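You operate a simulated robot arm through the tools that you are given. There is no shell and no other tool. Be economical: measure what you need, move in short steps, check, and stop when the job is done.

You are at the controls of a simulated robot arm. One attempt, no reset.

TASK
Set the fixture up for the job sheet's mesh and test it.
Fine: the job sheet by the worm rack; worm in and clamped, slider on its mark, former in the worm, no shims.

Only the result counts: the job must be done as asked and must still hold three seconds after the hand-in. Knocking over, shifting, dropping, spilling or breaking anything else fails it. Flat cloth is picked up by pressing the open fingertips on it (5 to 10 N) and closing them slowly along it; thin cloth reads only 2 to 8 mm in the jaws.

THE ROBOT
A 6-joint arm with a two-finger parallel gripper, fixed in place. Base frame: the origin is at the foot of the arm, x ahead of it, y to its left, z up; the work surface is at about z = 860. Units: mm, degrees, N and s.
With the tool pointing down near the work surface it reaches from about 360 to 760 mm from the base axis. Its first joint turns from -66.0 to 66.0 degrees. Payload 2.45 kg.
Tool frame: the origin (TCP) lies between the finger pads and is the grasp point; the fingertips stand 24 mm ahead of it; z points along the fingers, y is the line along which they close. Largest opening 68 mm; finger width 17, thickness 10; the body of the gripper, 40 by 70 mm, starts 41 mm behind the TCP.
Orientation is that of the tool frame in the base frame, as a unit quaternion [x, y, z, w]. With the fingers straight down and closing along the base's y, the tool's x points along the base's -x, its y along +y and its z along -z.

THE INTERFACE
- The arm moves only by the tool servo_tool. Its argument "targets" is text: rows parted by semicolons, each of 6 numbers parted by spaces: the shift along the tool's x, y, z in units of 50 mm (1.0 is 50 mm), then the turn, a rotation vector about the tool's x, y, z in units of 8 degrees (1.0 is 8 degrees). In form: x y z wx wy wz; .... A call has 1 to 12 rows; each row shifts and turns the commanded pose from where the row before left it, along the tool's axes as they then stand. "gripper" is the opening, from 0 (shut) to 1 (fully open), set as the call begins (left out, the last holds). A call with a number of a shift or a turn outside -1 to 1 is refused whole. A row lasts 0.2 s, in which the tool goes at most 50 mm and 8.6 degrees; a call with a longer step from one row to the next is refused whole, and so is a gripper value outside its range. A pose out of reach is approached as far as the arm can. The call stops where the force on the tool passes 40 N (or 10 N more than at its start, if that is more) or the arm is blocked; 0.2 s more then pass. The fingers move at their own pace (about 108 mm/s each) and stop on an object; they squeeze with about 22 N. The grip force told is the motor's: it shows also when the fingers shut on nothing. Time passes only in rows, and 0.2 s behind the last, so rows that do not move let the fingers close. It gives the time, the measured TCP pose, the force on the tool (base axes), the opening and the grip force at its end, in the units of the frame above (readings bear some noise), with the torque about the TCP (base axes, N m) and any sound that the robot's microphone picked up.
- Cameras (640 x 400 px; columns grow to the right, rows downward): "scene" is fixed at [172.4, 416.6, 1461.2]; the picture's right is [-0.70, -0.71, 0.00], its down [-0.43, 0.42, -0.80] and it looks along [0.57, -0.56, -0.60] (base axes); focal length 330 px, centre (320, 200). "wrist" rides on the gripper at [84, 11, -75] in the tool frame; the picture's right is [-0.13, 0.99, 0.00], its down [-0.60, -0.08, -0.79] and it looks along [-0.79, -0.10, 0.61] (tool axes); focal length 251 px, centre (320, 200). There is no depth. A picture from a camera that has moved, and an enlarged one, comes with that camera's place and axes in the base frame and with its lens.
- snapshot(camera): a new picture of that camera. The clock stands still meanwhile.
- inspect(camera, box): a new picture of the part [left, top, right, bottom] of that camera's present view, enlarged. The clock stands still meanwhile.
- finish_job(): hands the job in; it is judged then, once.

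Go step by step. Nothing tells you positions but the pictures and the camera data: compare them with the known pose of the tool, close in by small moves and look again before you grip or let go. The budget is 120 turns and 76 pictures, counting those below and the enlarged ones. Unless the task says otherwise, let go and move clear before handing in, and close with one line.

The tools are called after ">>>" as name(argument=value, ...) on one line, values as JSON. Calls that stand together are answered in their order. servo_tool: Moves the arm, as the interface text tells. Its arguments: {"type":"object","properties":{"targets":{"type":"string"},"gripper":{"type":"number"}},"required":["targets"]} The other tools are called the same way: snapshot (camera) takes a picture; inspect (camera, box) takes an enlarged picture of a part of a camera's view; finish_job () hands the job in.

At the start:

```text
time: 0.0
position: [468.4, 79.1, 1218.6]
tcp_rot: [0.001, 1.0, -0.001, -0.001]
force: [-0.8, -0.9, -0.9]
ft_torque: [0.03, 0.01, 0.0]
finger_gap: 68.0
gripper_force: 0.1
```

scene: 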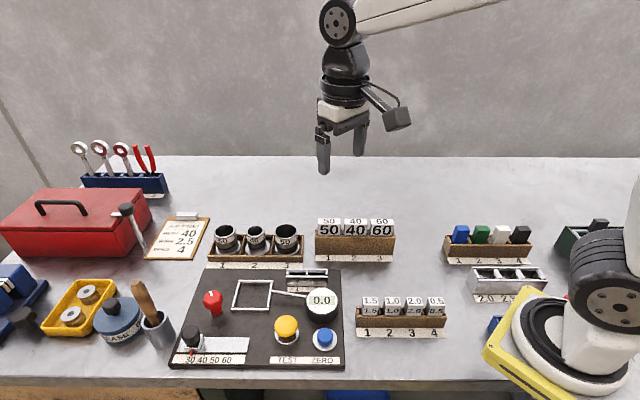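
wrist: 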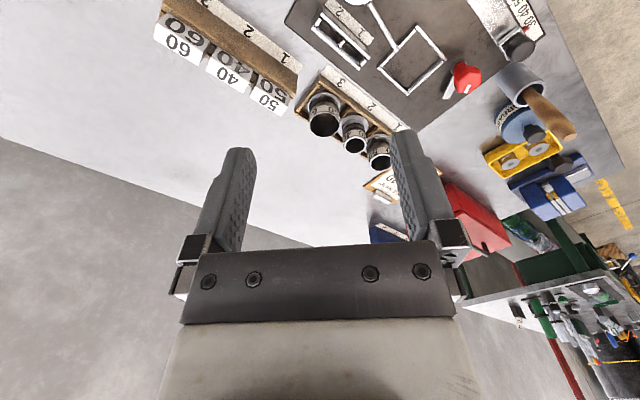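

I see a fixture panel with a square frame, dial, red knob, slider, TEST/ZERO buttons, racks of worms and formers. I'll enlarge the job sheet and the fixture first.

>>> inspect(camera="scene", box=[130, 200, 310, 312])

>>> inspect(camera="scene", box=[160, 260, 350, 379])

>>> inspect(camera="scene", box=[300, 205, 460, 345])

>>> inspect(camera="scene", box=[430, 205, 630, 330])

```text
3.56 times, centred on (220, 256) of scene
camera zoom: at [172.4, 416.6, 1461.2], right [-0.7, -0.71, 0.0], down [-0.43, 0.42, -0.8], along [0.57, -0.56, -0.6], focal length 1173 px, centre (676, 1)
```

zoom: 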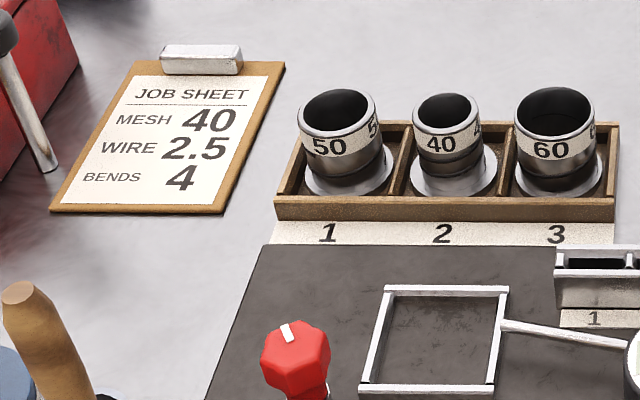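

```text
3.36 times, centred on (255, 320) of scene
camera zoom: at [172.4, 416.6, 1461.2], right [-0.7, -0.71, 0.0], down [-0.43, 0.42, -0.8], along [0.57, -0.56, -0.6], focal length 1109 px, centre (538, -202)
```

zoom: 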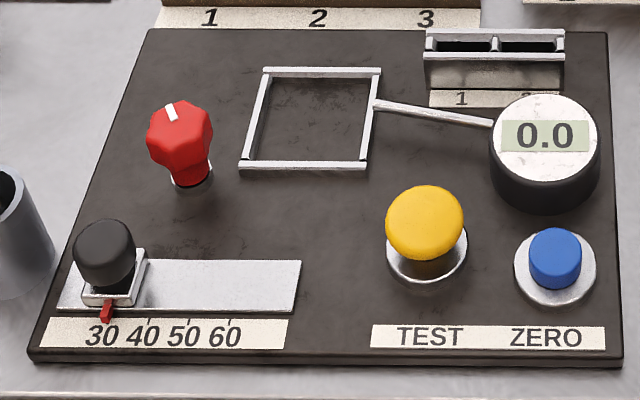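

```text
2.86 times, centred on (380, 275) of scene
camera zoom: at [172.4, 416.6, 1461.2], right [-0.7, -0.71, 0.0], down [-0.43, 0.42, -0.8], along [0.57, -0.56, -0.6], focal length 942 px, centre (149, -14)
```

zoom: 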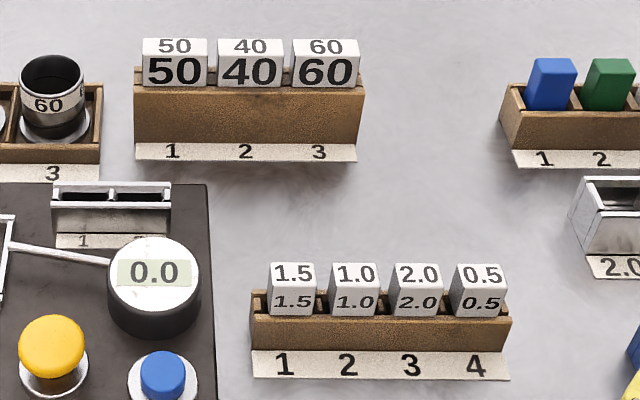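

```text
3.20 times, centred on (530, 268) of scene
camera zoom: at [172.4, 416.6, 1461.2], right [-0.7, -0.71, 0.0], down [-0.43, 0.42, -0.8], along [0.57, -0.56, -0.6], focal length 1056 px, centre (-352, -16)
```

zoom: 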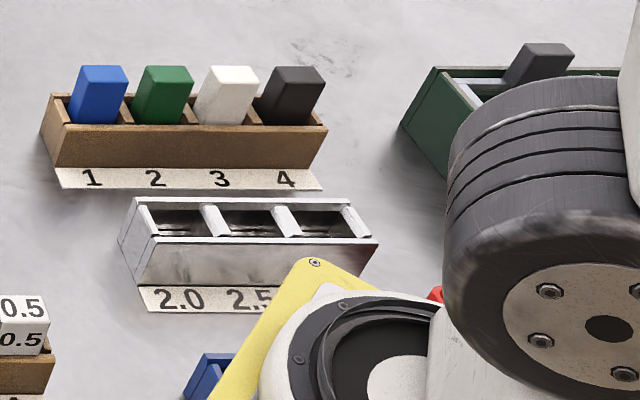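

Rings (worms) 50/40/60 are in the rack by the job sheet, so mesh is 40. I need to learn how the "40" blocks look and whether they are the formers, so I'll enlarge the wrist view.

>>> inspect(camera="wrist", box=[140, 0, 420, 175])

>>> inspect(camera="wrist", box=[290, 0, 550, 162])

```text
2.29 times, centred on (280, 88) of wrist
camera zoom: at [383.8, 92.5, 1295.2], right [0.13, 0.99, 0.0], down [0.6, -0.08, 0.79], along [0.79, -0.1, -0.61], focal length 575 px, centre (411, 457)
```

zoom: 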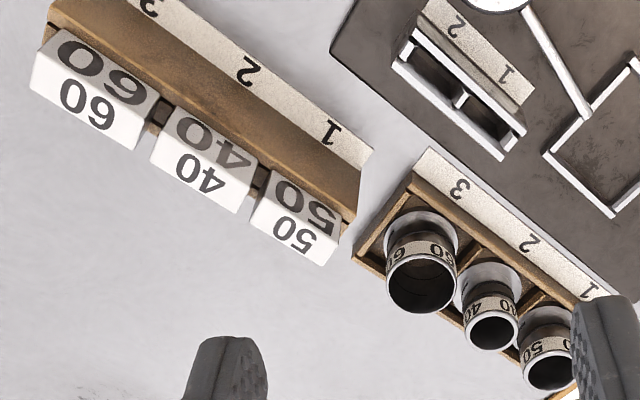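

```text
2.46 times, centred on (420, 81) of wrist
camera zoom: at [383.8, 92.5, 1295.2], right [0.13, 0.99, 0.0], down [0.6, -0.08, 0.79], along [0.79, -0.1, -0.61], focal length 619 px, centre (74, 493)
```

zoom: 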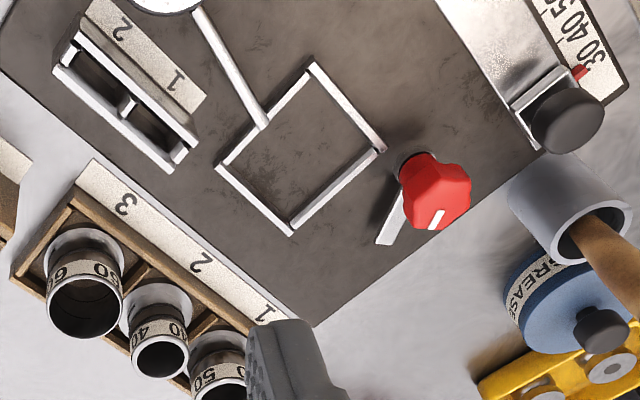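

The clamp lever sits under the red knob, beside the square nest. I'll move closer to view the "40" blocks.

>>> servo_tool(targets="0.113 -0.41 0.727 0 0 0;0.113 -0.41 0.727 0 0 0;0.113 -0.41 0.727 0 0 0;0.113 -0.41 0.727 0 0 0;0.113 -0.41 0.727 0 0 0;0.113 -0.41 0.727 0 0 0;0 0 0 0 0 0")

>>> snapshot(camera="wrist")

```text
time: 1.6
position: [436.6, -40.8, 999.6]
tcp_rot: [0.0, 1.0, 0.0, 0.0]
force: [-0.7, 1.0, 0.0]
ft_torque: [0.02, 0.02, -0.02]
finger_gap: 68.1
gripper_force: 0.1
```

```text
67 pictures are left
camera wrist: at [351.6, -29.0, 1074.8], right [0.13, 0.99, 0.0], down [0.6, -0.08, 0.79], along [0.79, -0.1, -0.61], focal length 251 px, centre (320, 200)
```

wrist: 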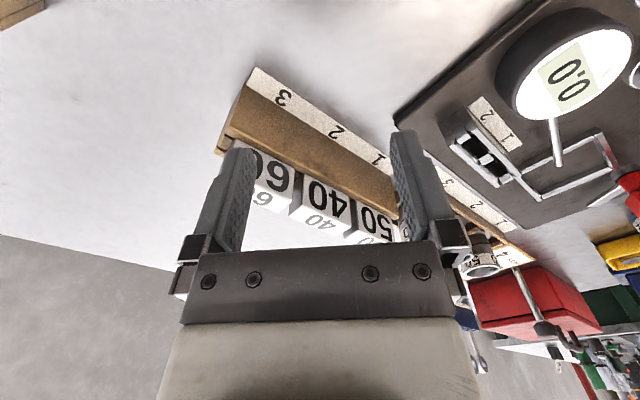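

The number blocks sit in their rack with the lower half hidden. I'll turn the tool 45° to match the racks and look at the worm rack and nest.

>>> servo_tool(targets="0 0 0 0 0 -0.944;0 0 0 0 0 -0.944;0 0 0 0 0 -0.944;0 0 0 0 0 -0.944;0 0 0 0 0 -0.944;0 0 0 0 0 -0.944;-0.907 -0.277 0.05 0 0 0;-0.907 -0.277 0.05 0 0 0;-0.907 -0.277 0.05 0 0 0;-0.907 -0.277 0.05 0 0 0;0 0 0 0 0 0")

>>> snapshot(camera="wrist")

```text
time: 4.0
position: [605.3, 48.2, 991.9]
tcp_rot: [-0.385, 0.923, 0.0, 0.0]
force: [0.2, 0.4, -0.3]
ft_torque: [0.01, -0.02, 0.0]
finger_gap: 68.0
gripper_force: 0.1
```

```text
66 pictures are left
camera wrist: at [537.1, -2.4, 1067.9], right [-0.61, 0.79, 0.0], down [0.48, 0.37, 0.79], along [0.63, 0.49, -0.61], focal length 251 px, centre (320, 200)
```

wrist: 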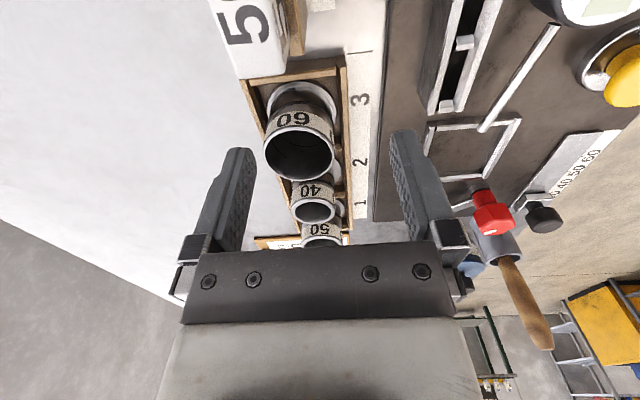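

The worm 40 is near (696, 114), top about z = 932. I'll hover over it and check alignment.

>>> servo_tool(targets="-0.743 -0.117 0 0 0 0;-0.743 -0.117 0 0 0 0;-0.743 -0.117 0 0 0 0;0 0 0.2 0 0 0;0 0 0 0 0 0")

>>> snapshot(camera="wrist")

>>> inspect(camera="scene", box=[190, 180, 350, 280])

```text
time: 5.2
position: [692.9, 112.4, 979.9]
tcp_rot: [-0.385, 0.923, 0.001, -0.001]
force: [-1.0, 1.1, 0.6]
ft_torque: [0.02, 0.0, 0.02]
finger_gap: 67.7
gripper_force: 0.0
```

```text
65 pictures are left
camera wrist: at [625.8, 62.2, 1055.8], right [-0.61, 0.79, 0.0], down [0.48, 0.37, 0.79], along [0.63, 0.49, -0.61], focal length 251 px, centre (320, 200)
```

wrist: 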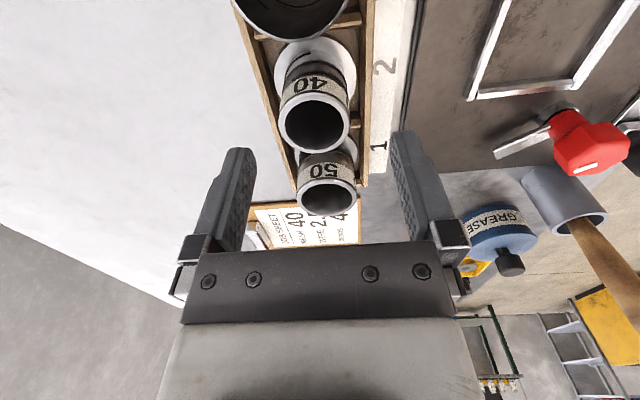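

```text
4.00 times, centred on (270, 230) of scene
camera zoom: at [172.4, 416.6, 1461.2], right [-0.7, -0.71, 0.0], down [-0.43, 0.42, -0.8], along [0.57, -0.56, -0.6], focal length 1320 px, centre (520, 80)
```

zoom: 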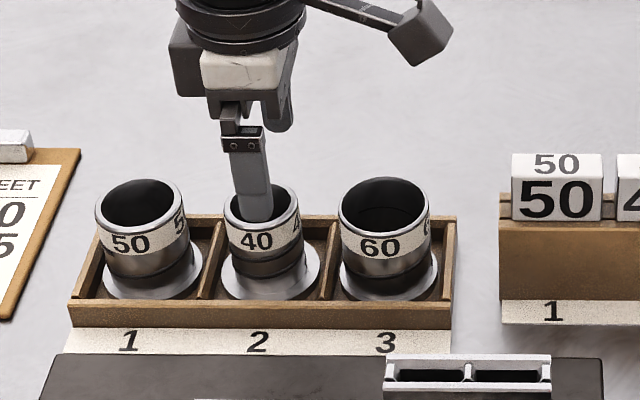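

Ring 40 top is around (699, 115.5, 929). I'll correct, lower so fingertips stay above the rack walls, and check.

>>> servo_tool(targets="-0.137 -0.05 0 0 0 0;0 0 0.4 0 0 0;0 0 0 0 0 0", gripper=0.95)

>>> snapshot(camera="wrist")

>>> inspect(camera="scene", box=[190, 180, 350, 280])

```text
time: 6.0
position: [700.3, 117.2, 960.5]
tcp_rot: [-0.385, 0.923, 0.001, 0.0]
force: [0.4, -0.2, 0.4]
ft_torque: [0.0, 0.02, 0.0]
finger_gap: 64.7
gripper_force: 0.0
```

```text
63 pictures are left
camera wrist: at [632.4, 65.5, 1036.8], right [-0.61, 0.79, 0.0], down [0.48, 0.37, 0.79], along [0.63, 0.49, -0.61], focal length 251 px, centre (320, 200)
```

wrist: 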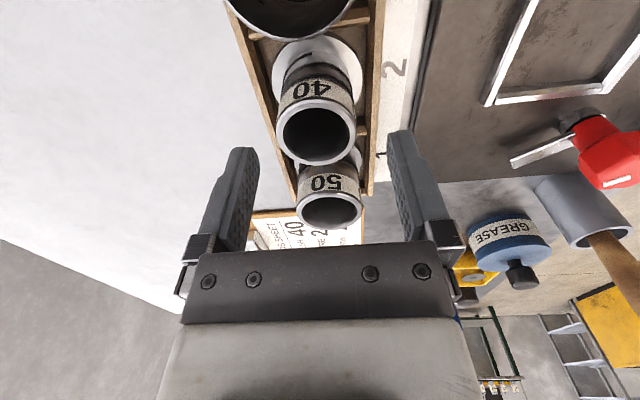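

```text
4.00 times, centred on (270, 230) of scene
camera zoom: at [172.4, 416.6, 1461.2], right [-0.7, -0.71, 0.0], down [-0.43, 0.42, -0.8], along [0.57, -0.56, -0.6], focal length 1320 px, centre (520, 80)
```

zoom: 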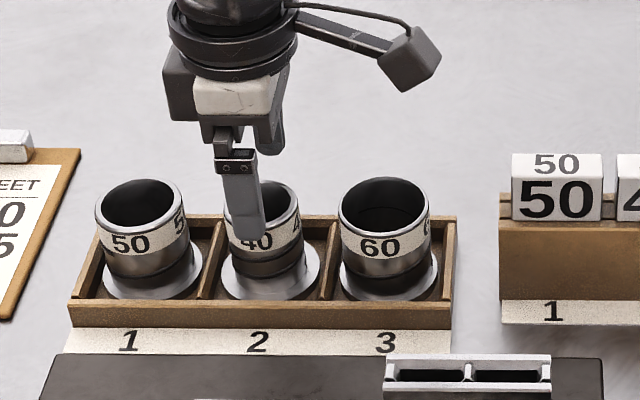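

Alignment is good to a couple of mm. Descending and gripping the worm 40.

>>> servo_tool(targets="0.03 0 0.42 0 0 0;0 0 0.42 0 0 0;0 0 0 0 0 0")

>>> servo_tool(targets="0 0 0 0 0 0;0 0 0 0 0 0;0 0 0 0 0 0", gripper=0)

>>> snapshot(camera="wrist")

```text
time: 6.8
position: [697.7, 117.3, 917.8]
tcp_rot: [-0.385, 0.923, 0.0, -0.001]
force: [-0.6, -0.3, -0.4]
ft_torque: [0.03, 0.0, 0.0]
finger_gap: 64.8
gripper_force: 0.0
```

```text
time: 7.6
position: [699.1, 117.1, 918.3]
tcp_rot: [-0.385, 0.923, -0.001, 0.001]
force: [7.3, -5.5, -0.7]
ft_torque: [-0.24, -0.34, -0.06]
finger_gap: 43.7
gripper_force: 22.1
```

```text
61 pictures are left
camera wrist: at [631.3, 65.3, 993.7], right [-0.61, 0.79, 0.0], down [0.48, 0.37, 0.79], along [0.63, 0.49, -0.61], focal length 251 px, centre (320, 200)
```

wrist: 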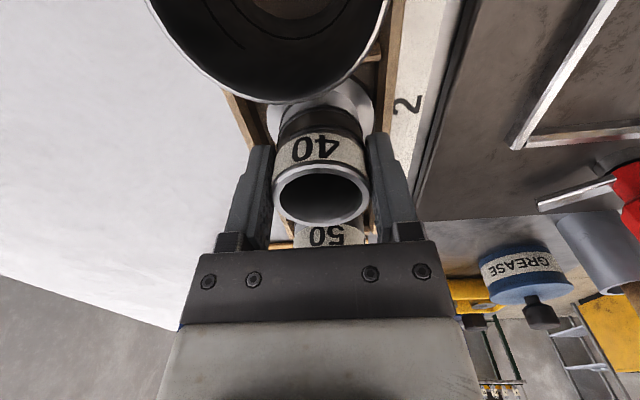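

Gripped at 43.7 mm. Lifting.

>>> servo_tool(targets="0 0 -0.3 0 0 0;0 0 -0.6 0 0 0;0 0 -0.9 0 0 0;0 0 0 0 0 0")

>>> snapshot(camera="scene")

>>> snapshot(camera="wrist")

```text
time: 8.6
position: [696.9, 116.9, 1008.5]
tcp_rot: [-0.385, 0.923, 0.0, -0.002]
force: [-0.8, -0.2, -3.3]
ft_torque: [-0.01, -0.01, 0.02]
finger_gap: 43.4
gripper_force: 21.7
```

```text
60 pictures are left
```

scene: 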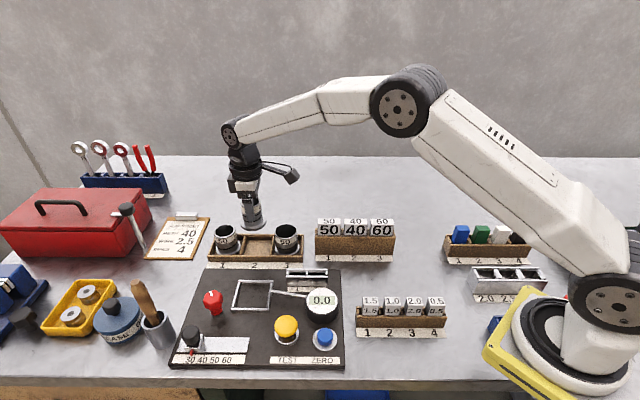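

```text
59 pictures are left
camera wrist: at [630.2, 66.0, 1085.3], right [-0.61, 0.79, 0.0], down [0.48, 0.37, 0.79], along [0.62, 0.49, -0.61], focal length 251 px, centre (320, 200)
```

wrist: 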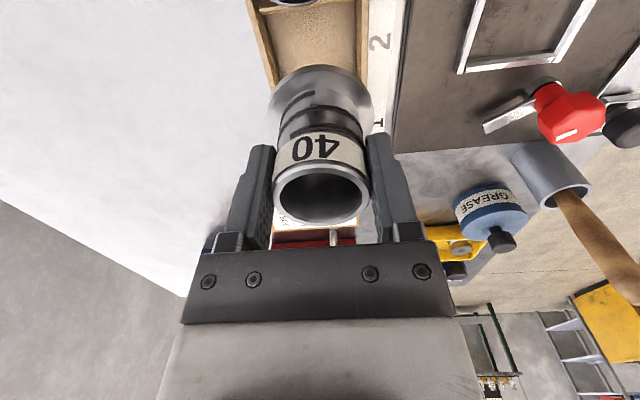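

The worm has a round flange and is held well. I'll shift toward the nest to see it beside the worm.

>>> servo_tool(targets="-0.1 0.65 0 0 0 0;-0.1 0.65 0 0 0 0;0 0 0 0 0 0")

>>> snapshot(camera="wrist")

```text
time: 9.4
position: [660.5, 171.3, 1009.8]
tcp_rot: [-0.384, 0.923, 0.0, 0.0]
force: [-1.0, 0.0, -3.9]
ft_torque: [-0.02, 0.06, 0.0]
finger_gap: 43.7
gripper_force: 22.5
```

```text
58 pictures are left
camera wrist: at [592.0, 119.9, 1085.7], right [-0.61, 0.79, 0.0], down [0.48, 0.37, 0.79], along [0.63, 0.49, -0.61], focal length 251 px, centre (320, 200)
```

wrist: 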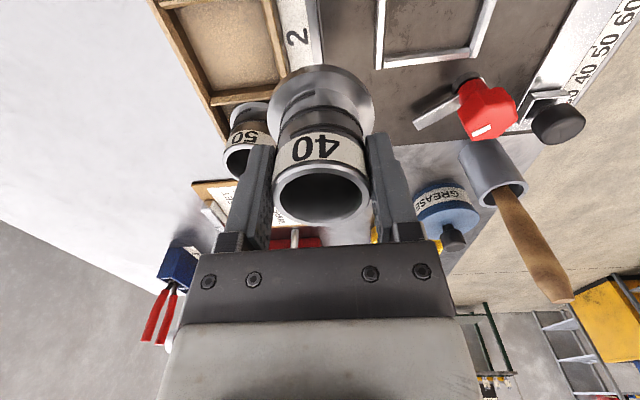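

The nest's far edge gives a centre of about (588, 212). I'll back up to see the whole nest.

>>> servo_tool(targets="0.9 0 -0.2 0 0 0;0.5 0 0 0 0 0;0 0 0 0 0 0")

>>> snapshot(camera="wrist")

```text
time: 10.2
position: [609.8, 119.6, 1020.1]
tcp_rot: [-0.384, 0.923, 0.0, 0.001]
force: [-0.7, 0.3, -4.3]
ft_torque: [0.0, 0.03, 0.02]
finger_gap: 43.9
gripper_force: 21.7
```

```text
57 pictures are left
camera wrist: at [541.6, 68.7, 1095.7], right [-0.61, 0.79, 0.0], down [0.48, 0.37, 0.79], along [0.63, 0.49, -0.61], focal length 251 px, centre (320, 200)
```

wrist: 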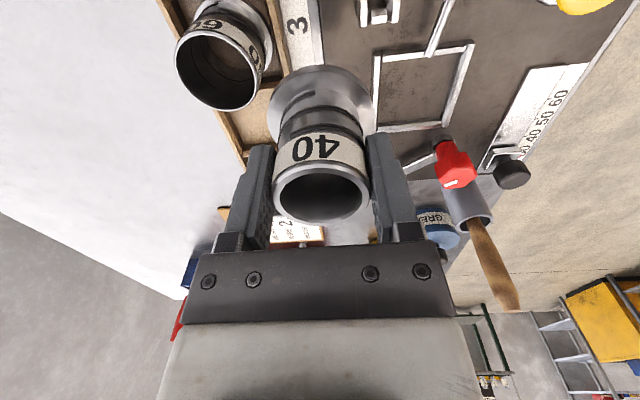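

>>> inspect(camera="wrist", box=[350, 20, 510, 120])

>>> inspect(camera="wrist", box=[380, 90, 540, 200])

```text
4.00 times, centred on (430, 70) of wrist
camera zoom: at [541.6, 68.7, 1095.7], right [-0.61, 0.79, 0.0], down [0.48, 0.37, 0.79], along [0.63, 0.49, -0.61], focal length 1006 px, centre (-120, 720)
```

zoom: 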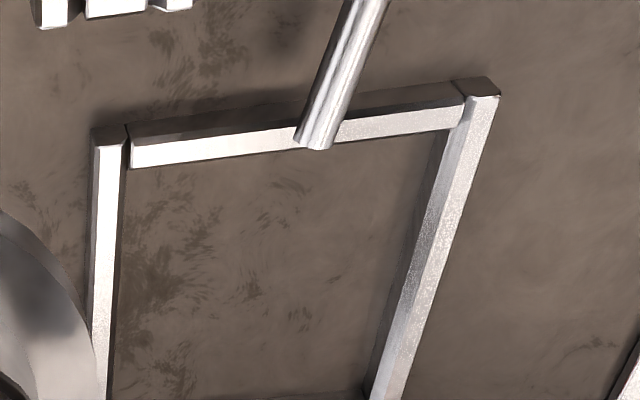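

```text
3.64 times, centred on (460, 145) of wrist
camera zoom: at [541.6, 68.7, 1095.7], right [-0.61, 0.79, 0.0], down [0.48, 0.37, 0.79], along [0.63, 0.49, -0.61], focal length 914 px, centre (-189, 400)
```

zoom: 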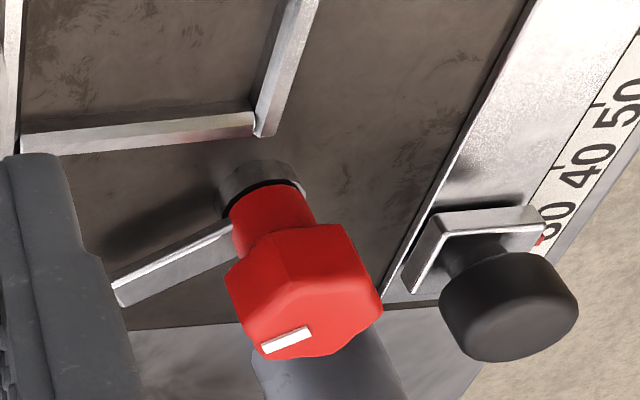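

Frame is about 75 mm outside, 63 inside; flange is 60 mm, so it's a snug fit with centre about (587, 212). I'll go above it at z≈965 and check with the scene camera.

>>> servo_tool(targets="-0.5 0.81 0 0 0 0;-0.5 0.81 0 0 0 0;0 0 0.5 0 0 0;0 0 0.5 0 0 0;0 0 0 0 0 0")

>>> inspect(camera="scene", box=[190, 240, 318, 320])

>>> snapshot(camera="wrist")

```text
time: 11.4
position: [586.9, 212.5, 968.2]
tcp_rot: [-0.384, 0.923, -0.001, 0.0]
force: [0.3, -0.4, -3.1]
ft_torque: [0.0, 0.0, 0.01]
finger_gap: 43.9
gripper_force: 22.3
```

```text
5.00 times, centred on (254, 280) of scene
camera zoom: at [172.5, 416.6, 1461.2], right [-0.7, -0.71, 0.0], down [-0.43, 0.42, -0.8], along [0.57, -0.56, -0.6], focal length 1650 px, centre (650, -200)
```

zoom: 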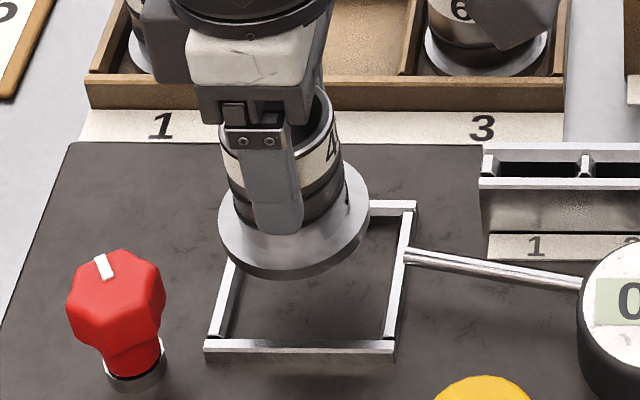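

```text
53 pictures are left
camera wrist: at [519.0, 161.3, 1044.6], right [-0.61, 0.79, 0.0], down [0.48, 0.37, 0.79], along [0.63, 0.49, -0.61], focal length 251 px, centre (320, 200)
```

wrist: 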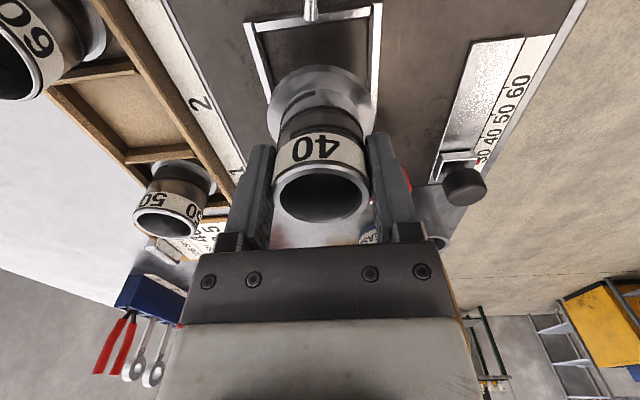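

Worm bottom is ~51 mm below the TCP; nest bar tops ~886. I'll lower to just above the bars and compare again with both cameras.

>>> servo_tool(targets="0 0.02 0.4 0 0 0;0 0 0 0 0 0")

>>> inspect(camera="scene", box=[206, 260, 302, 320])

>>> inspect(camera="wrist", box=[220, 0, 420, 125])

```text
time: 12.0
position: [586.1, 213.6, 948.4]
tcp_rot: [-0.385, 0.923, 0.0, -0.001]
force: [-0.3, -0.5, -3.0]
ft_torque: [0.0, -0.01, -0.01]
finger_gap: 43.7
gripper_force: 22.2
```

```text
6.67 times, centred on (254, 290) of scene
camera zoom: at [172.5, 416.6, 1461.2], right [-0.7, -0.71, 0.0], down [-0.43, 0.42, -0.8], along [0.57, -0.56, -0.6], focal length 2199 px, centre (760, -400)
```

zoom: 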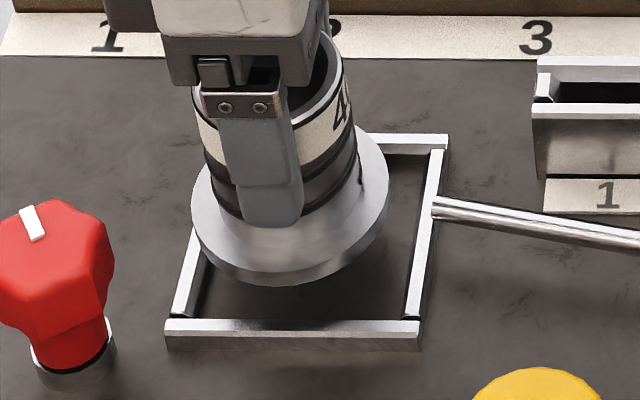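

```text
3.20 times, centred on (320, 62) of wrist
camera zoom: at [518.6, 162.6, 1024.4], right [-0.61, 0.79, 0.0], down [0.48, 0.37, 0.79], along [0.63, 0.49, -0.61], focal length 805 px, centre (320, 640)
```

zoom: 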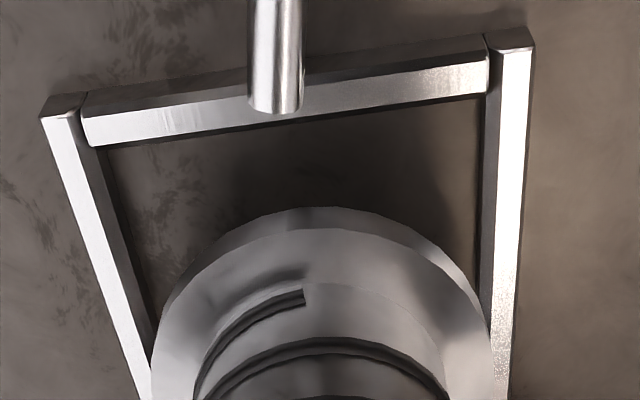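

Scene view shows the worm needs about +4 mm along tool x (image right). I'll correct and check again.

>>> servo_tool(targets="0.08 0.01 0.06 0 0 0;0 0 0 0 0 0")

>>> inspect(camera="scene", box=[206, 260, 302, 320])

>>> inspect(camera="wrist", box=[220, 0, 420, 125])

```text
time: 12.6
position: [582.7, 210.4, 945.8]
tcp_rot: [-0.385, 0.923, 0.0, 0.001]
force: [0.2, -0.4, -3.8]
ft_torque: [-0.02, 0.0, 0.0]
finger_gap: 43.9
gripper_force: 21.9
```

```text
6.67 times, centred on (254, 290) of scene
camera zoom: at [172.5, 416.6, 1461.2], right [-0.7, -0.71, 0.0], down [-0.43, 0.42, -0.8], along [0.57, -0.56, -0.6], focal length 2199 px, centre (760, -400)
```

zoom: 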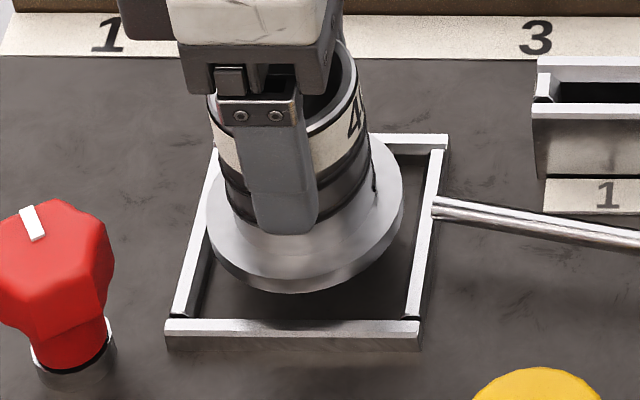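

```text
3.20 times, centred on (320, 62) of wrist
camera zoom: at [515.6, 159.9, 1021.3], right [-0.61, 0.79, 0.0], down [0.48, 0.37, 0.79], along [0.63, 0.49, -0.61], focal length 805 px, centre (320, 640)
```

zoom: 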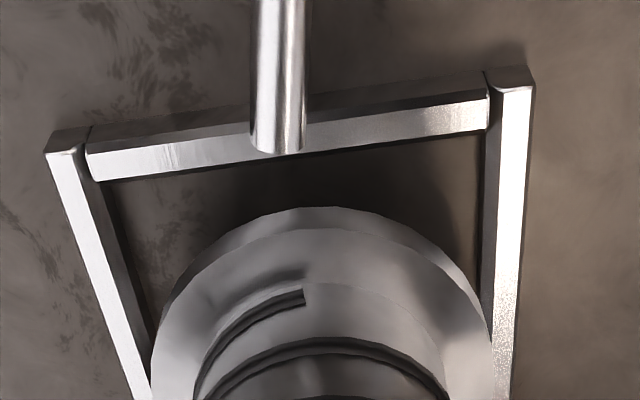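

Lateral alignment now matches within about 1 mm. I'll descend gently, watching force.

>>> servo_tool(targets="0.01 0 0.1 0 0 0;0 0 0.1 0 0 0;0 0 0.06 0 0 0;0 0 0.06 0 0 0;0 0 0 0 0 0")

>>> inspect(camera="scene", box=[206, 260, 302, 320])

```text
time: 13.8
position: [582.9, 210.5, 929.7]
tcp_rot: [-0.385, 0.923, -0.001, 0.0]
force: [0.0, -0.5, -3.5]
ft_torque: [-0.01, 0.02, -0.03]
finger_gap: 43.9
gripper_force: 22.3
```

```text
6.67 times, centred on (254, 290) of scene
camera zoom: at [172.5, 416.6, 1461.2], right [-0.7, -0.71, 0.0], down [-0.43, 0.42, -0.8], along [0.57, -0.56, -0.6], focal length 2199 px, centre (760, -400)
```

zoom: 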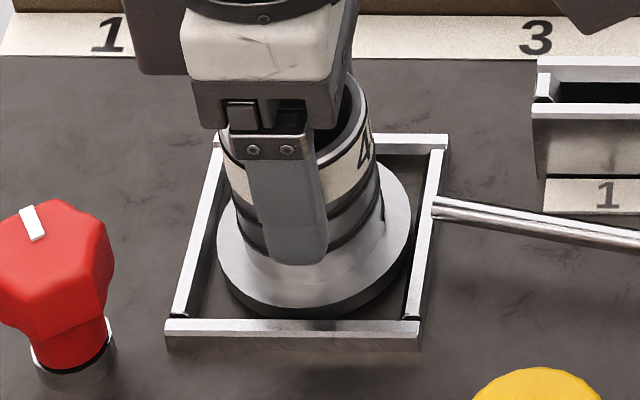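

No contact yet; the flange is a bit left still. I'll shift +2 mm and lower in small steps.

>>> servo_tool(targets="0.036 0.01 0 0 0 0;0 0 0.05 0 0 0;0 0 0.05 0 0 0;0 0 0 0 0 0")

>>> inspect(camera="scene", box=[206, 260, 302, 320])

```text
time: 14.8
position: [582.7, 209.4, 925.6]
tcp_rot: [-0.385, 0.923, 0.0, 0.002]
force: [7.3, 6.6, 3.2]
ft_torque: [0.28, -0.17, -0.02]
finger_gap: 43.8
gripper_force: 21.9
```

```text
6.67 times, centred on (254, 290) of scene
camera zoom: at [172.5, 416.7, 1461.1], right [-0.7, -0.71, 0.0], down [-0.43, 0.42, -0.8], along [0.57, -0.56, -0.6], focal length 2199 px, centre (760, -400)
```

zoom: 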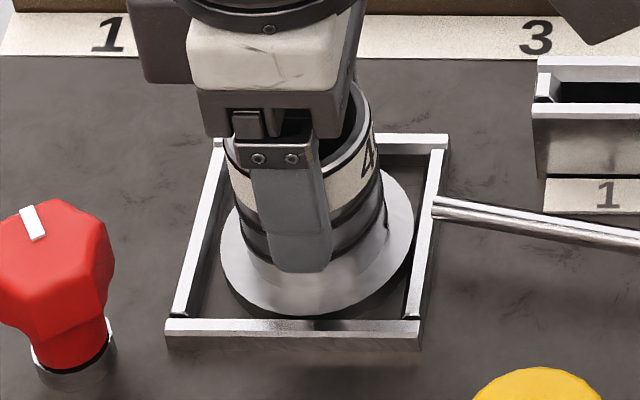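

Lateral force shows the flange touches the right bar from the inside, so it's entering the nest. Ease back 1.5 mm and continue down.

>>> servo_tool(targets="-0.03 0 0 0 0 0;0 0 0.04 0 0 0;0 0 0.04 0 0 0;0 0 0 0 0 0")

```text
time: 15.8
position: [583.0, 209.7, 922.2]
tcp_rot: [-0.385, 0.923, 0.0, 0.001]
force: [2.7, -3.6, 17.9]
ft_torque: [0.2, 0.11, 0.02]
finger_gap: 44.0
gripper_force: 22.1
```

>>> inspect(camera="scene", box=[206, 260, 302, 320])

>>> inspect(camera="wrist", box=[220, 20, 420, 145])

```text
6.67 times, centred on (254, 290) of scene
camera zoom: at [172.2, 416.3, 1461.3], right [-0.7, -0.71, 0.0], down [-0.43, 0.42, -0.8], along [0.57, -0.56, -0.6], focal length 2199 px, centre (760, -400)
```

zoom: 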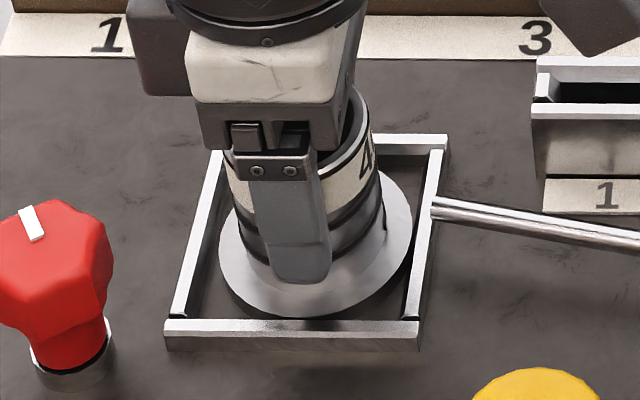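

```text
3.20 times, centred on (320, 82) of wrist
camera zoom: at [514.8, 158.8, 997.3], right [-0.61, 0.79, 0.0], down [0.48, 0.37, 0.79], along [0.63, 0.49, -0.61], focal length 805 px, centre (320, 576)
```

zoom: 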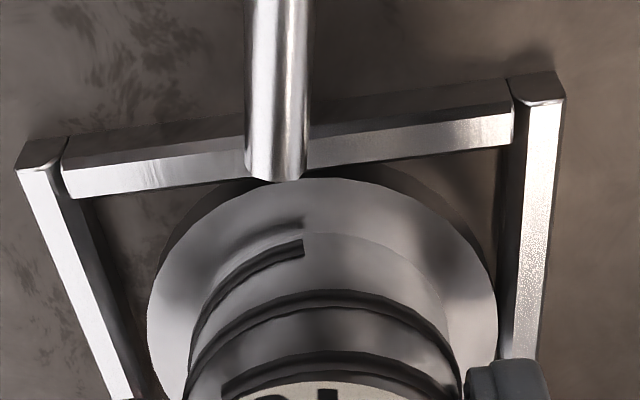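

The flange sits inside the frame at z≈871. Release and rise, then check.

>>> servo_tool(targets="0 0 -0.02 0 0 0;0 0 0 0 0 0;0 0 0 0 0 0", gripper=0.95)

>>> servo_tool(targets="0 0 -0.4 0 0 0;0 0 -0.9 0 0 0;0 0 -0.9 0 0 0;0.6 -0.6 0 0 0 0;0.6 -0.6 0 0 0 0;0 0 0 0 0 0")

>>> inspect(camera="scene", box=[166, 255, 326, 355])

>>> snapshot(camera="wrist")

```text
time: 16.6
position: [581.4, 210.4, 922.6]
tcp_rot: [-0.385, 0.923, 0.0, 0.0]
force: [-0.4, 0.4, -1.0]
ft_torque: [0.02, 0.0, -0.02]
finger_gap: 64.6
gripper_force: 0.2
```

```text
time: 18.0
position: [582.6, 122.7, 1033.4]
tcp_rot: [-0.385, 0.923, 0.0, 0.001]
force: [-0.2, 0.2, -0.2]
ft_torque: [0.02, 0.01, 0.01]
finger_gap: 64.5
gripper_force: 0.1
```

```text
4.00 times, centred on (246, 305) of scene
camera zoom: at [172.4, 416.5, 1461.2], right [-0.7, -0.71, 0.0], down [-0.43, 0.42, -0.8], along [0.57, -0.56, -0.6], focal length 1320 px, centre (616, -220)
```

zoom: 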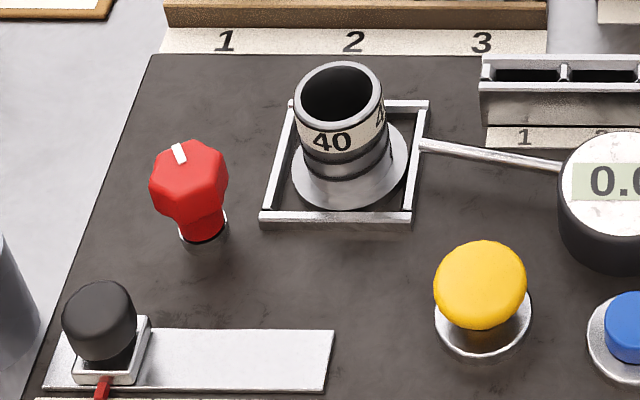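

```text
43 pictures are left
camera wrist: at [515.0, 73.0, 1109.2], right [-0.61, 0.79, 0.0], down [0.48, 0.37, 0.79], along [0.63, 0.49, -0.61], focal length 251 px, centre (320, 200)
```

wrist: 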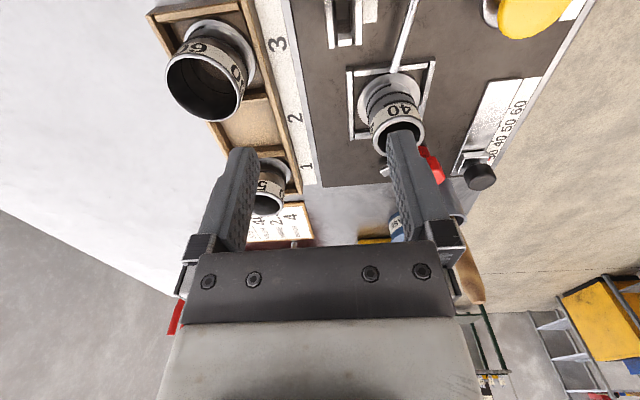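

The worm 40 sits in the nest. Next is the clamp: the red knob at about (603, 288), top ≈ z 920; I'll hover over it.

>>> servo_tool(targets="-0.66 0.51 0 0 0 0;-0.66 0.51 0 0 0 0;-0.66 0.51 0 0 0 0;-0.66 0.51 0 0 0 0;0 0 0.7 0 0 0;0 0 0.4 0 0 0;0 0 0 0 0 0")

>>> snapshot(camera="wrist")

>>> inspect(camera="scene", box=[146, 235, 306, 335])

```text
time: 19.6
position: [603.6, 291.3, 976.4]
tcp_rot: [-0.384, 0.923, 0.0, 0.0]
force: [0.3, 0.0, -0.4]
ft_torque: [0.02, 0.03, 0.02]
finger_gap: 64.9
gripper_force: 0.1
```

```text
42 pictures are left
camera wrist: at [536.8, 239.8, 1052.6], right [-0.61, 0.79, 0.0], down [0.48, 0.37, 0.79], along [0.63, 0.49, -0.61], focal length 251 px, centre (320, 200)
```

wrist: 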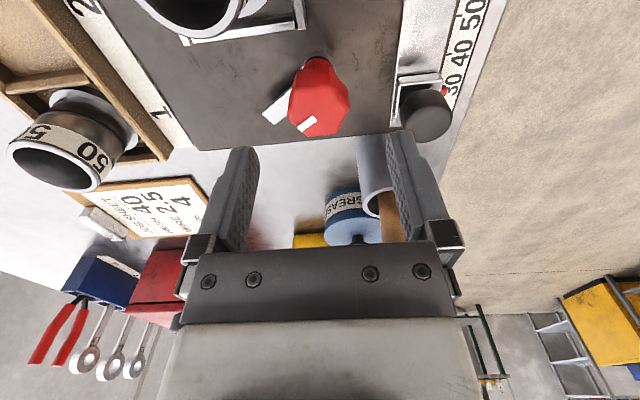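

```text
4.00 times, centred on (226, 285) of scene
camera zoom: at [172.4, 416.6, 1461.2], right [-0.7, -0.71, 0.0], down [-0.43, 0.42, -0.8], along [0.57, -0.56, -0.6], focal length 1320 px, centre (696, -140)
```

zoom: 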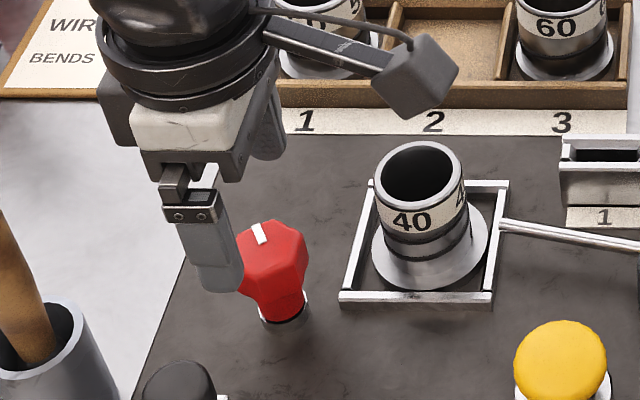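

Scene lateral calibration says the knob is ~5 mm toward tool +x and 1.5 mm toward +y. Shift and lower partway to check.

>>> servo_tool(targets="0.1 0.03 0 0 0 0;0 0 0.7 0 0 0;0 0 0 0 0 0")

>>> inspect(camera="wrist", box=[200, 20, 460, 182])

>>> inspect(camera="scene", box=[146, 235, 306, 335])

```text
time: 20.4
position: [597.8, 289.3, 941.5]
tcp_rot: [-0.385, 0.923, 0.0, 0.001]
force: [-0.1, 0.2, -1.0]
ft_torque: [0.01, 0.02, 0.0]
finger_gap: 64.6
gripper_force: 0.0
```

```text
2.46 times, centred on (330, 101) of wrist
camera zoom: at [529.9, 238.2, 1017.8], right [-0.61, 0.79, 0.0], down [0.48, 0.37, 0.79], along [0.63, 0.49, -0.61], focal length 619 px, centre (295, 444)
```

zoom: 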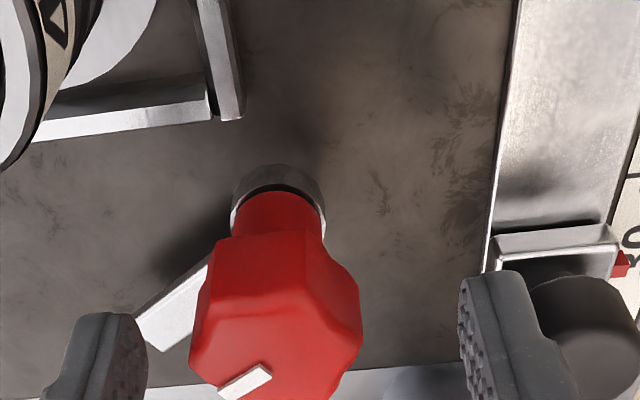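

```text
4.00 times, centred on (226, 285) of scene
camera zoom: at [172.4, 416.6, 1461.2], right [-0.7, -0.71, 0.0], down [-0.43, 0.42, -0.8], along [0.57, -0.56, -0.6], focal length 1320 px, centre (696, -140)
```

zoom: 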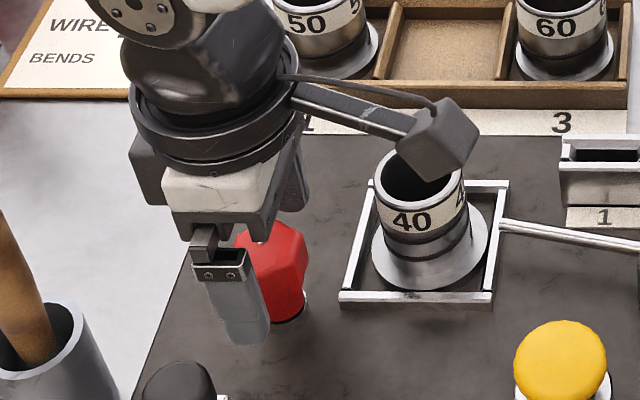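

Knob is nearly centred between the fingers (needs −2.5 mm in y). Lowering and gripping the knob.

>>> servo_tool(targets="0 -0.05 0.2 0 0 0;0 0 0.2 0 0 0;0 0 0 0 0 0")

>>> servo_tool(targets="0 0 0 0 0 0;0 0 0 0 0 0;0 0 0 0 0 0", gripper=0)

>>> snapshot(camera="wrist")

```text
time: 21.2
position: [599.3, 286.7, 919.8]
tcp_rot: [-0.385, 0.923, 0.0, 0.0]
force: [0.0, 0.0, -0.4]
ft_torque: [0.0, 0.01, 0.02]
finger_gap: 64.6
gripper_force: 0.0
```

```text
time: 22.0
position: [601.8, 285.9, 920.7]
tcp_rot: [-0.385, 0.923, 0.001, 0.001]
force: [7.9, -4.4, -3.9]
ft_torque: [0.03, -0.23, -0.05]
finger_gap: 33.4
gripper_force: 45.0
```

```text
38 pictures are left
camera wrist: at [533.3, 234.8, 997.0], right [-0.61, 0.79, 0.0], down [0.48, 0.37, 0.79], along [0.63, 0.49, -0.61], focal length 251 px, centre (320, 200)
```

wrist: 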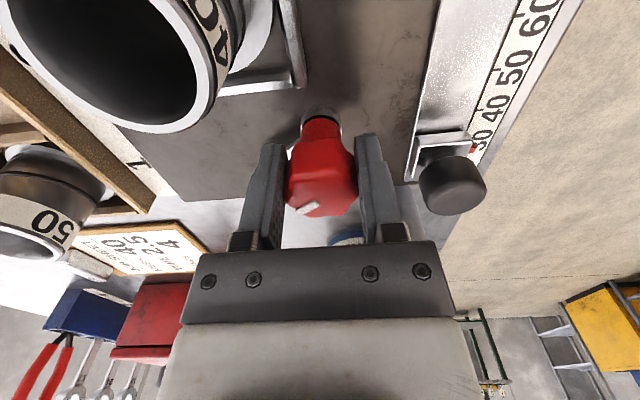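

Knob gripped. I'll turn it clockwise (seen from above), swinging the lever toward the nest, in two stages.

>>> servo_tool(targets="0 -0.03 0 0 0 0;0 0 0 0 0 0.7;0 0 0 0 0 0.7;0 0 0 0 0 0.7;0 0 0 0 0 0.7;0 0 0 0 0 0")

>>> inspect(camera="scene", box=[146, 235, 306, 335])

>>> snapshot(camera="wrist")

```text
time: 23.4
position: [599.6, 286.0, 920.9]
tcp_rot: [-0.199, 0.98, 0.0, -0.001]
force: [-5.4, 15.6, -13.3]
ft_torque: [0.45, -0.29, 0.04]
finger_gap: 33.2
gripper_force: 45.5
```

```text
4.00 times, centred on (226, 285) of scene
camera zoom: at [172.5, 417.1, 1461.0], right [-0.7, -0.71, 0.0], down [-0.43, 0.42, -0.8], along [0.57, -0.56, -0.6], focal length 1320 px, centre (696, -140)
```

zoom: 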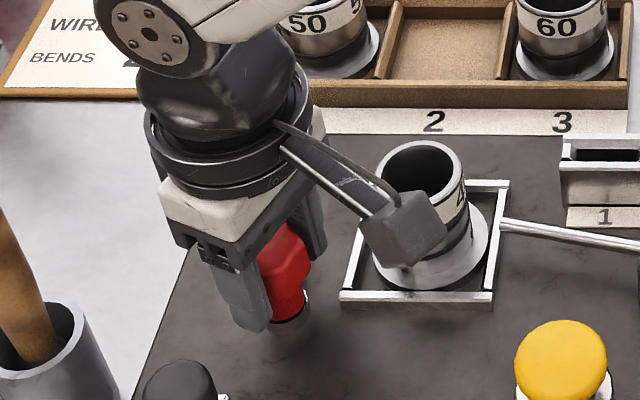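

```text
36 pictures are left
camera wrist: at [517.9, 265.4, 997.3], right [-0.27, 0.96, 0.0], down [0.59, 0.16, 0.79], along [0.76, 0.21, -0.61], focal length 251 px, centre (320, 200)
```

wrist: 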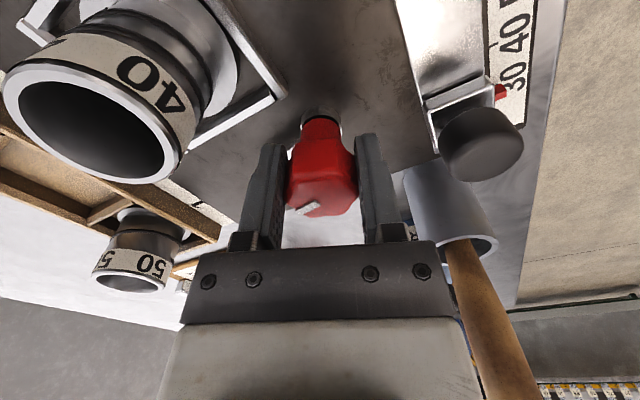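

It is turning with the gripper. I'll relieve the side load and continue turning.

>>> servo_tool(targets="0 0.06 0.02 0 0 0;0 0 0 0 0 0.7;0 0 0 0 0 0.7;0 0 0 0 0 0.7;0 0 0 0 0 0.7;0 0 0 0 0 0")

```text
time: 24.8
position: [599.5, 287.3, 921.1]
tcp_rot: [-0.003, 1.0, 0.0, -0.001]
force: [-16.4, 4.3, 7.8]
ft_torque: [-0.02, 0.54, -0.02]
finger_gap: 33.3
gripper_force: 44.8
```

>>> servo_tool(targets="0.05 0.01 -0.01 0 0 0;0 0 0 0 0 0.7;0 0 0 0 0 0.7;0 0 0 0 0 0.7;0 0 0 0 0 0.7;0 0 0 0 0 0")

>>> snapshot(camera="wrist")

```text
time: 26.2
position: [600.5, 290.0, 921.0]
tcp_rot: [0.19, 0.982, 0.002, 0.002]
force: [20.3, 21.3, -13.3]
ft_torque: [-0.13, -0.26, 0.06]
finger_gap: 33.3
gripper_force: 44.9
```

```text
35 pictures are left
camera wrist: at [525.0, 332.3, 996.8], right [0.49, 0.87, 0.01], down [0.53, -0.3, 0.8], along [0.69, -0.39, -0.61], focal length 251 px, centre (320, 200)
```

wrist: 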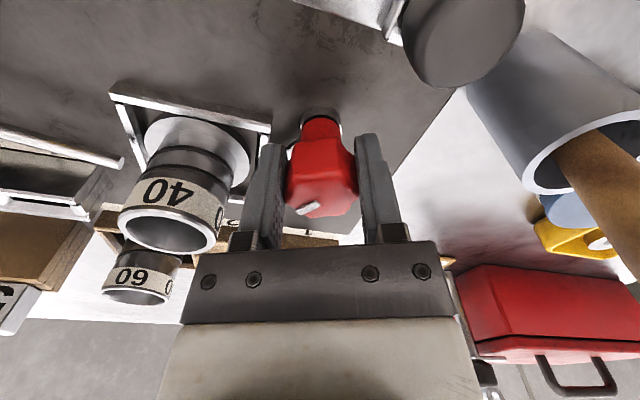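

>>> servo_tool(targets="-0.03 0.08 0.02 0 0 0;0 0 0 0 0 0;0 0 0 0 0 0")

>>> inspect(camera="scene", box=[146, 235, 306, 335])

```text
time: 27.0
position: [601.0, 290.6, 920.9]
tcp_rot: [0.192, 0.981, -0.002, -0.001]
force: [-10.4, -5.9, 19.9]
ft_torque: [-0.32, 0.54, -0.03]
finger_gap: 33.4
gripper_force: 44.8
```

```text
4.00 times, centred on (226, 285) of scene
camera zoom: at [171.8, 416.2, 1461.4], right [-0.7, -0.71, 0.0], down [-0.43, 0.42, -0.8], along [0.57, -0.56, -0.6], focal length 1320 px, centre (696, -140)
```

zoom: 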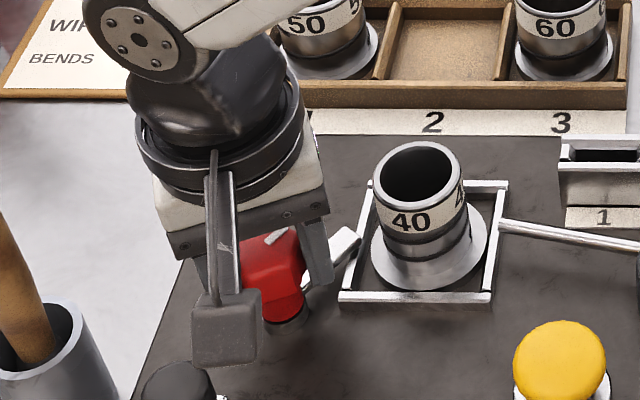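

The lever is swinging to the nest edge. Finish the quarter turn.

>>> servo_tool(targets="0.01 -0.02 -0.02 0 0 0;0 0 0 0 0 0.6;0 0 0 0 0 0.6;0 0 0 0 0 0.6;0 0 0 0 0 0")

>>> inspect(camera="scene", box=[146, 235, 306, 335])

```text
time: 28.2
position: [600.9, 290.9, 921.4]
tcp_rot: [0.312, 0.95, 0.001, 0.0]
force: [2.5, -2.3, -4.3]
ft_torque: [-0.22, -0.92, -0.01]
finger_gap: 33.4
gripper_force: 44.7
```

```text
4.00 times, centred on (226, 285) of scene
camera zoom: at [172.6, 416.6, 1461.1], right [-0.7, -0.71, 0.0], down [-0.43, 0.42, -0.8], along [0.57, -0.56, -0.6], focal length 1320 px, centre (696, -140)
```

zoom: 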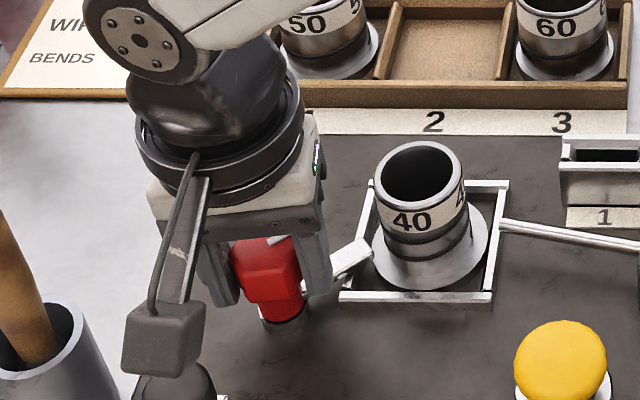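

>>> servo_tool(targets="0 0 0 0 0 0.5;0 0 0 0 0 0.5;0 0 0 0 0 0")

>>> inspect(camera="scene", box=[186, 250, 282, 310])

```text
time: 29.0
position: [600.3, 290.6, 920.7]
tcp_rot: [0.376, 0.926, 0.0, 0.0]
force: [16.3, 1.3, -11.2]
ft_torque: [0.46, 0.18, 0.54]
finger_gap: 33.5
gripper_force: 45.4
```

```text
6.67 times, centred on (234, 280) of scene
camera zoom: at [173.1, 416.7, 1461.0], right [-0.7, -0.71, 0.0], down [-0.43, 0.42, -0.8], along [0.57, -0.56, -0.6], focal length 2199 px, centre (893, -333)
```

zoom: 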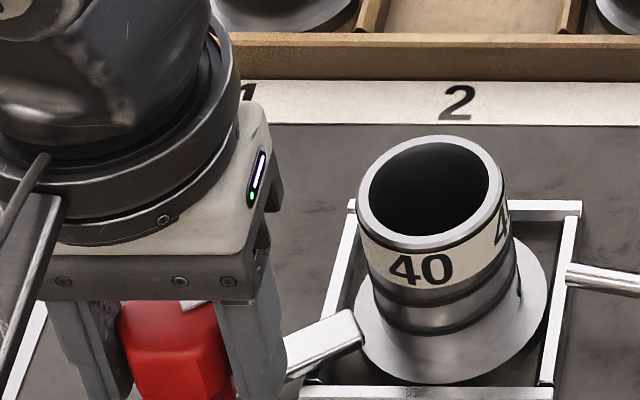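

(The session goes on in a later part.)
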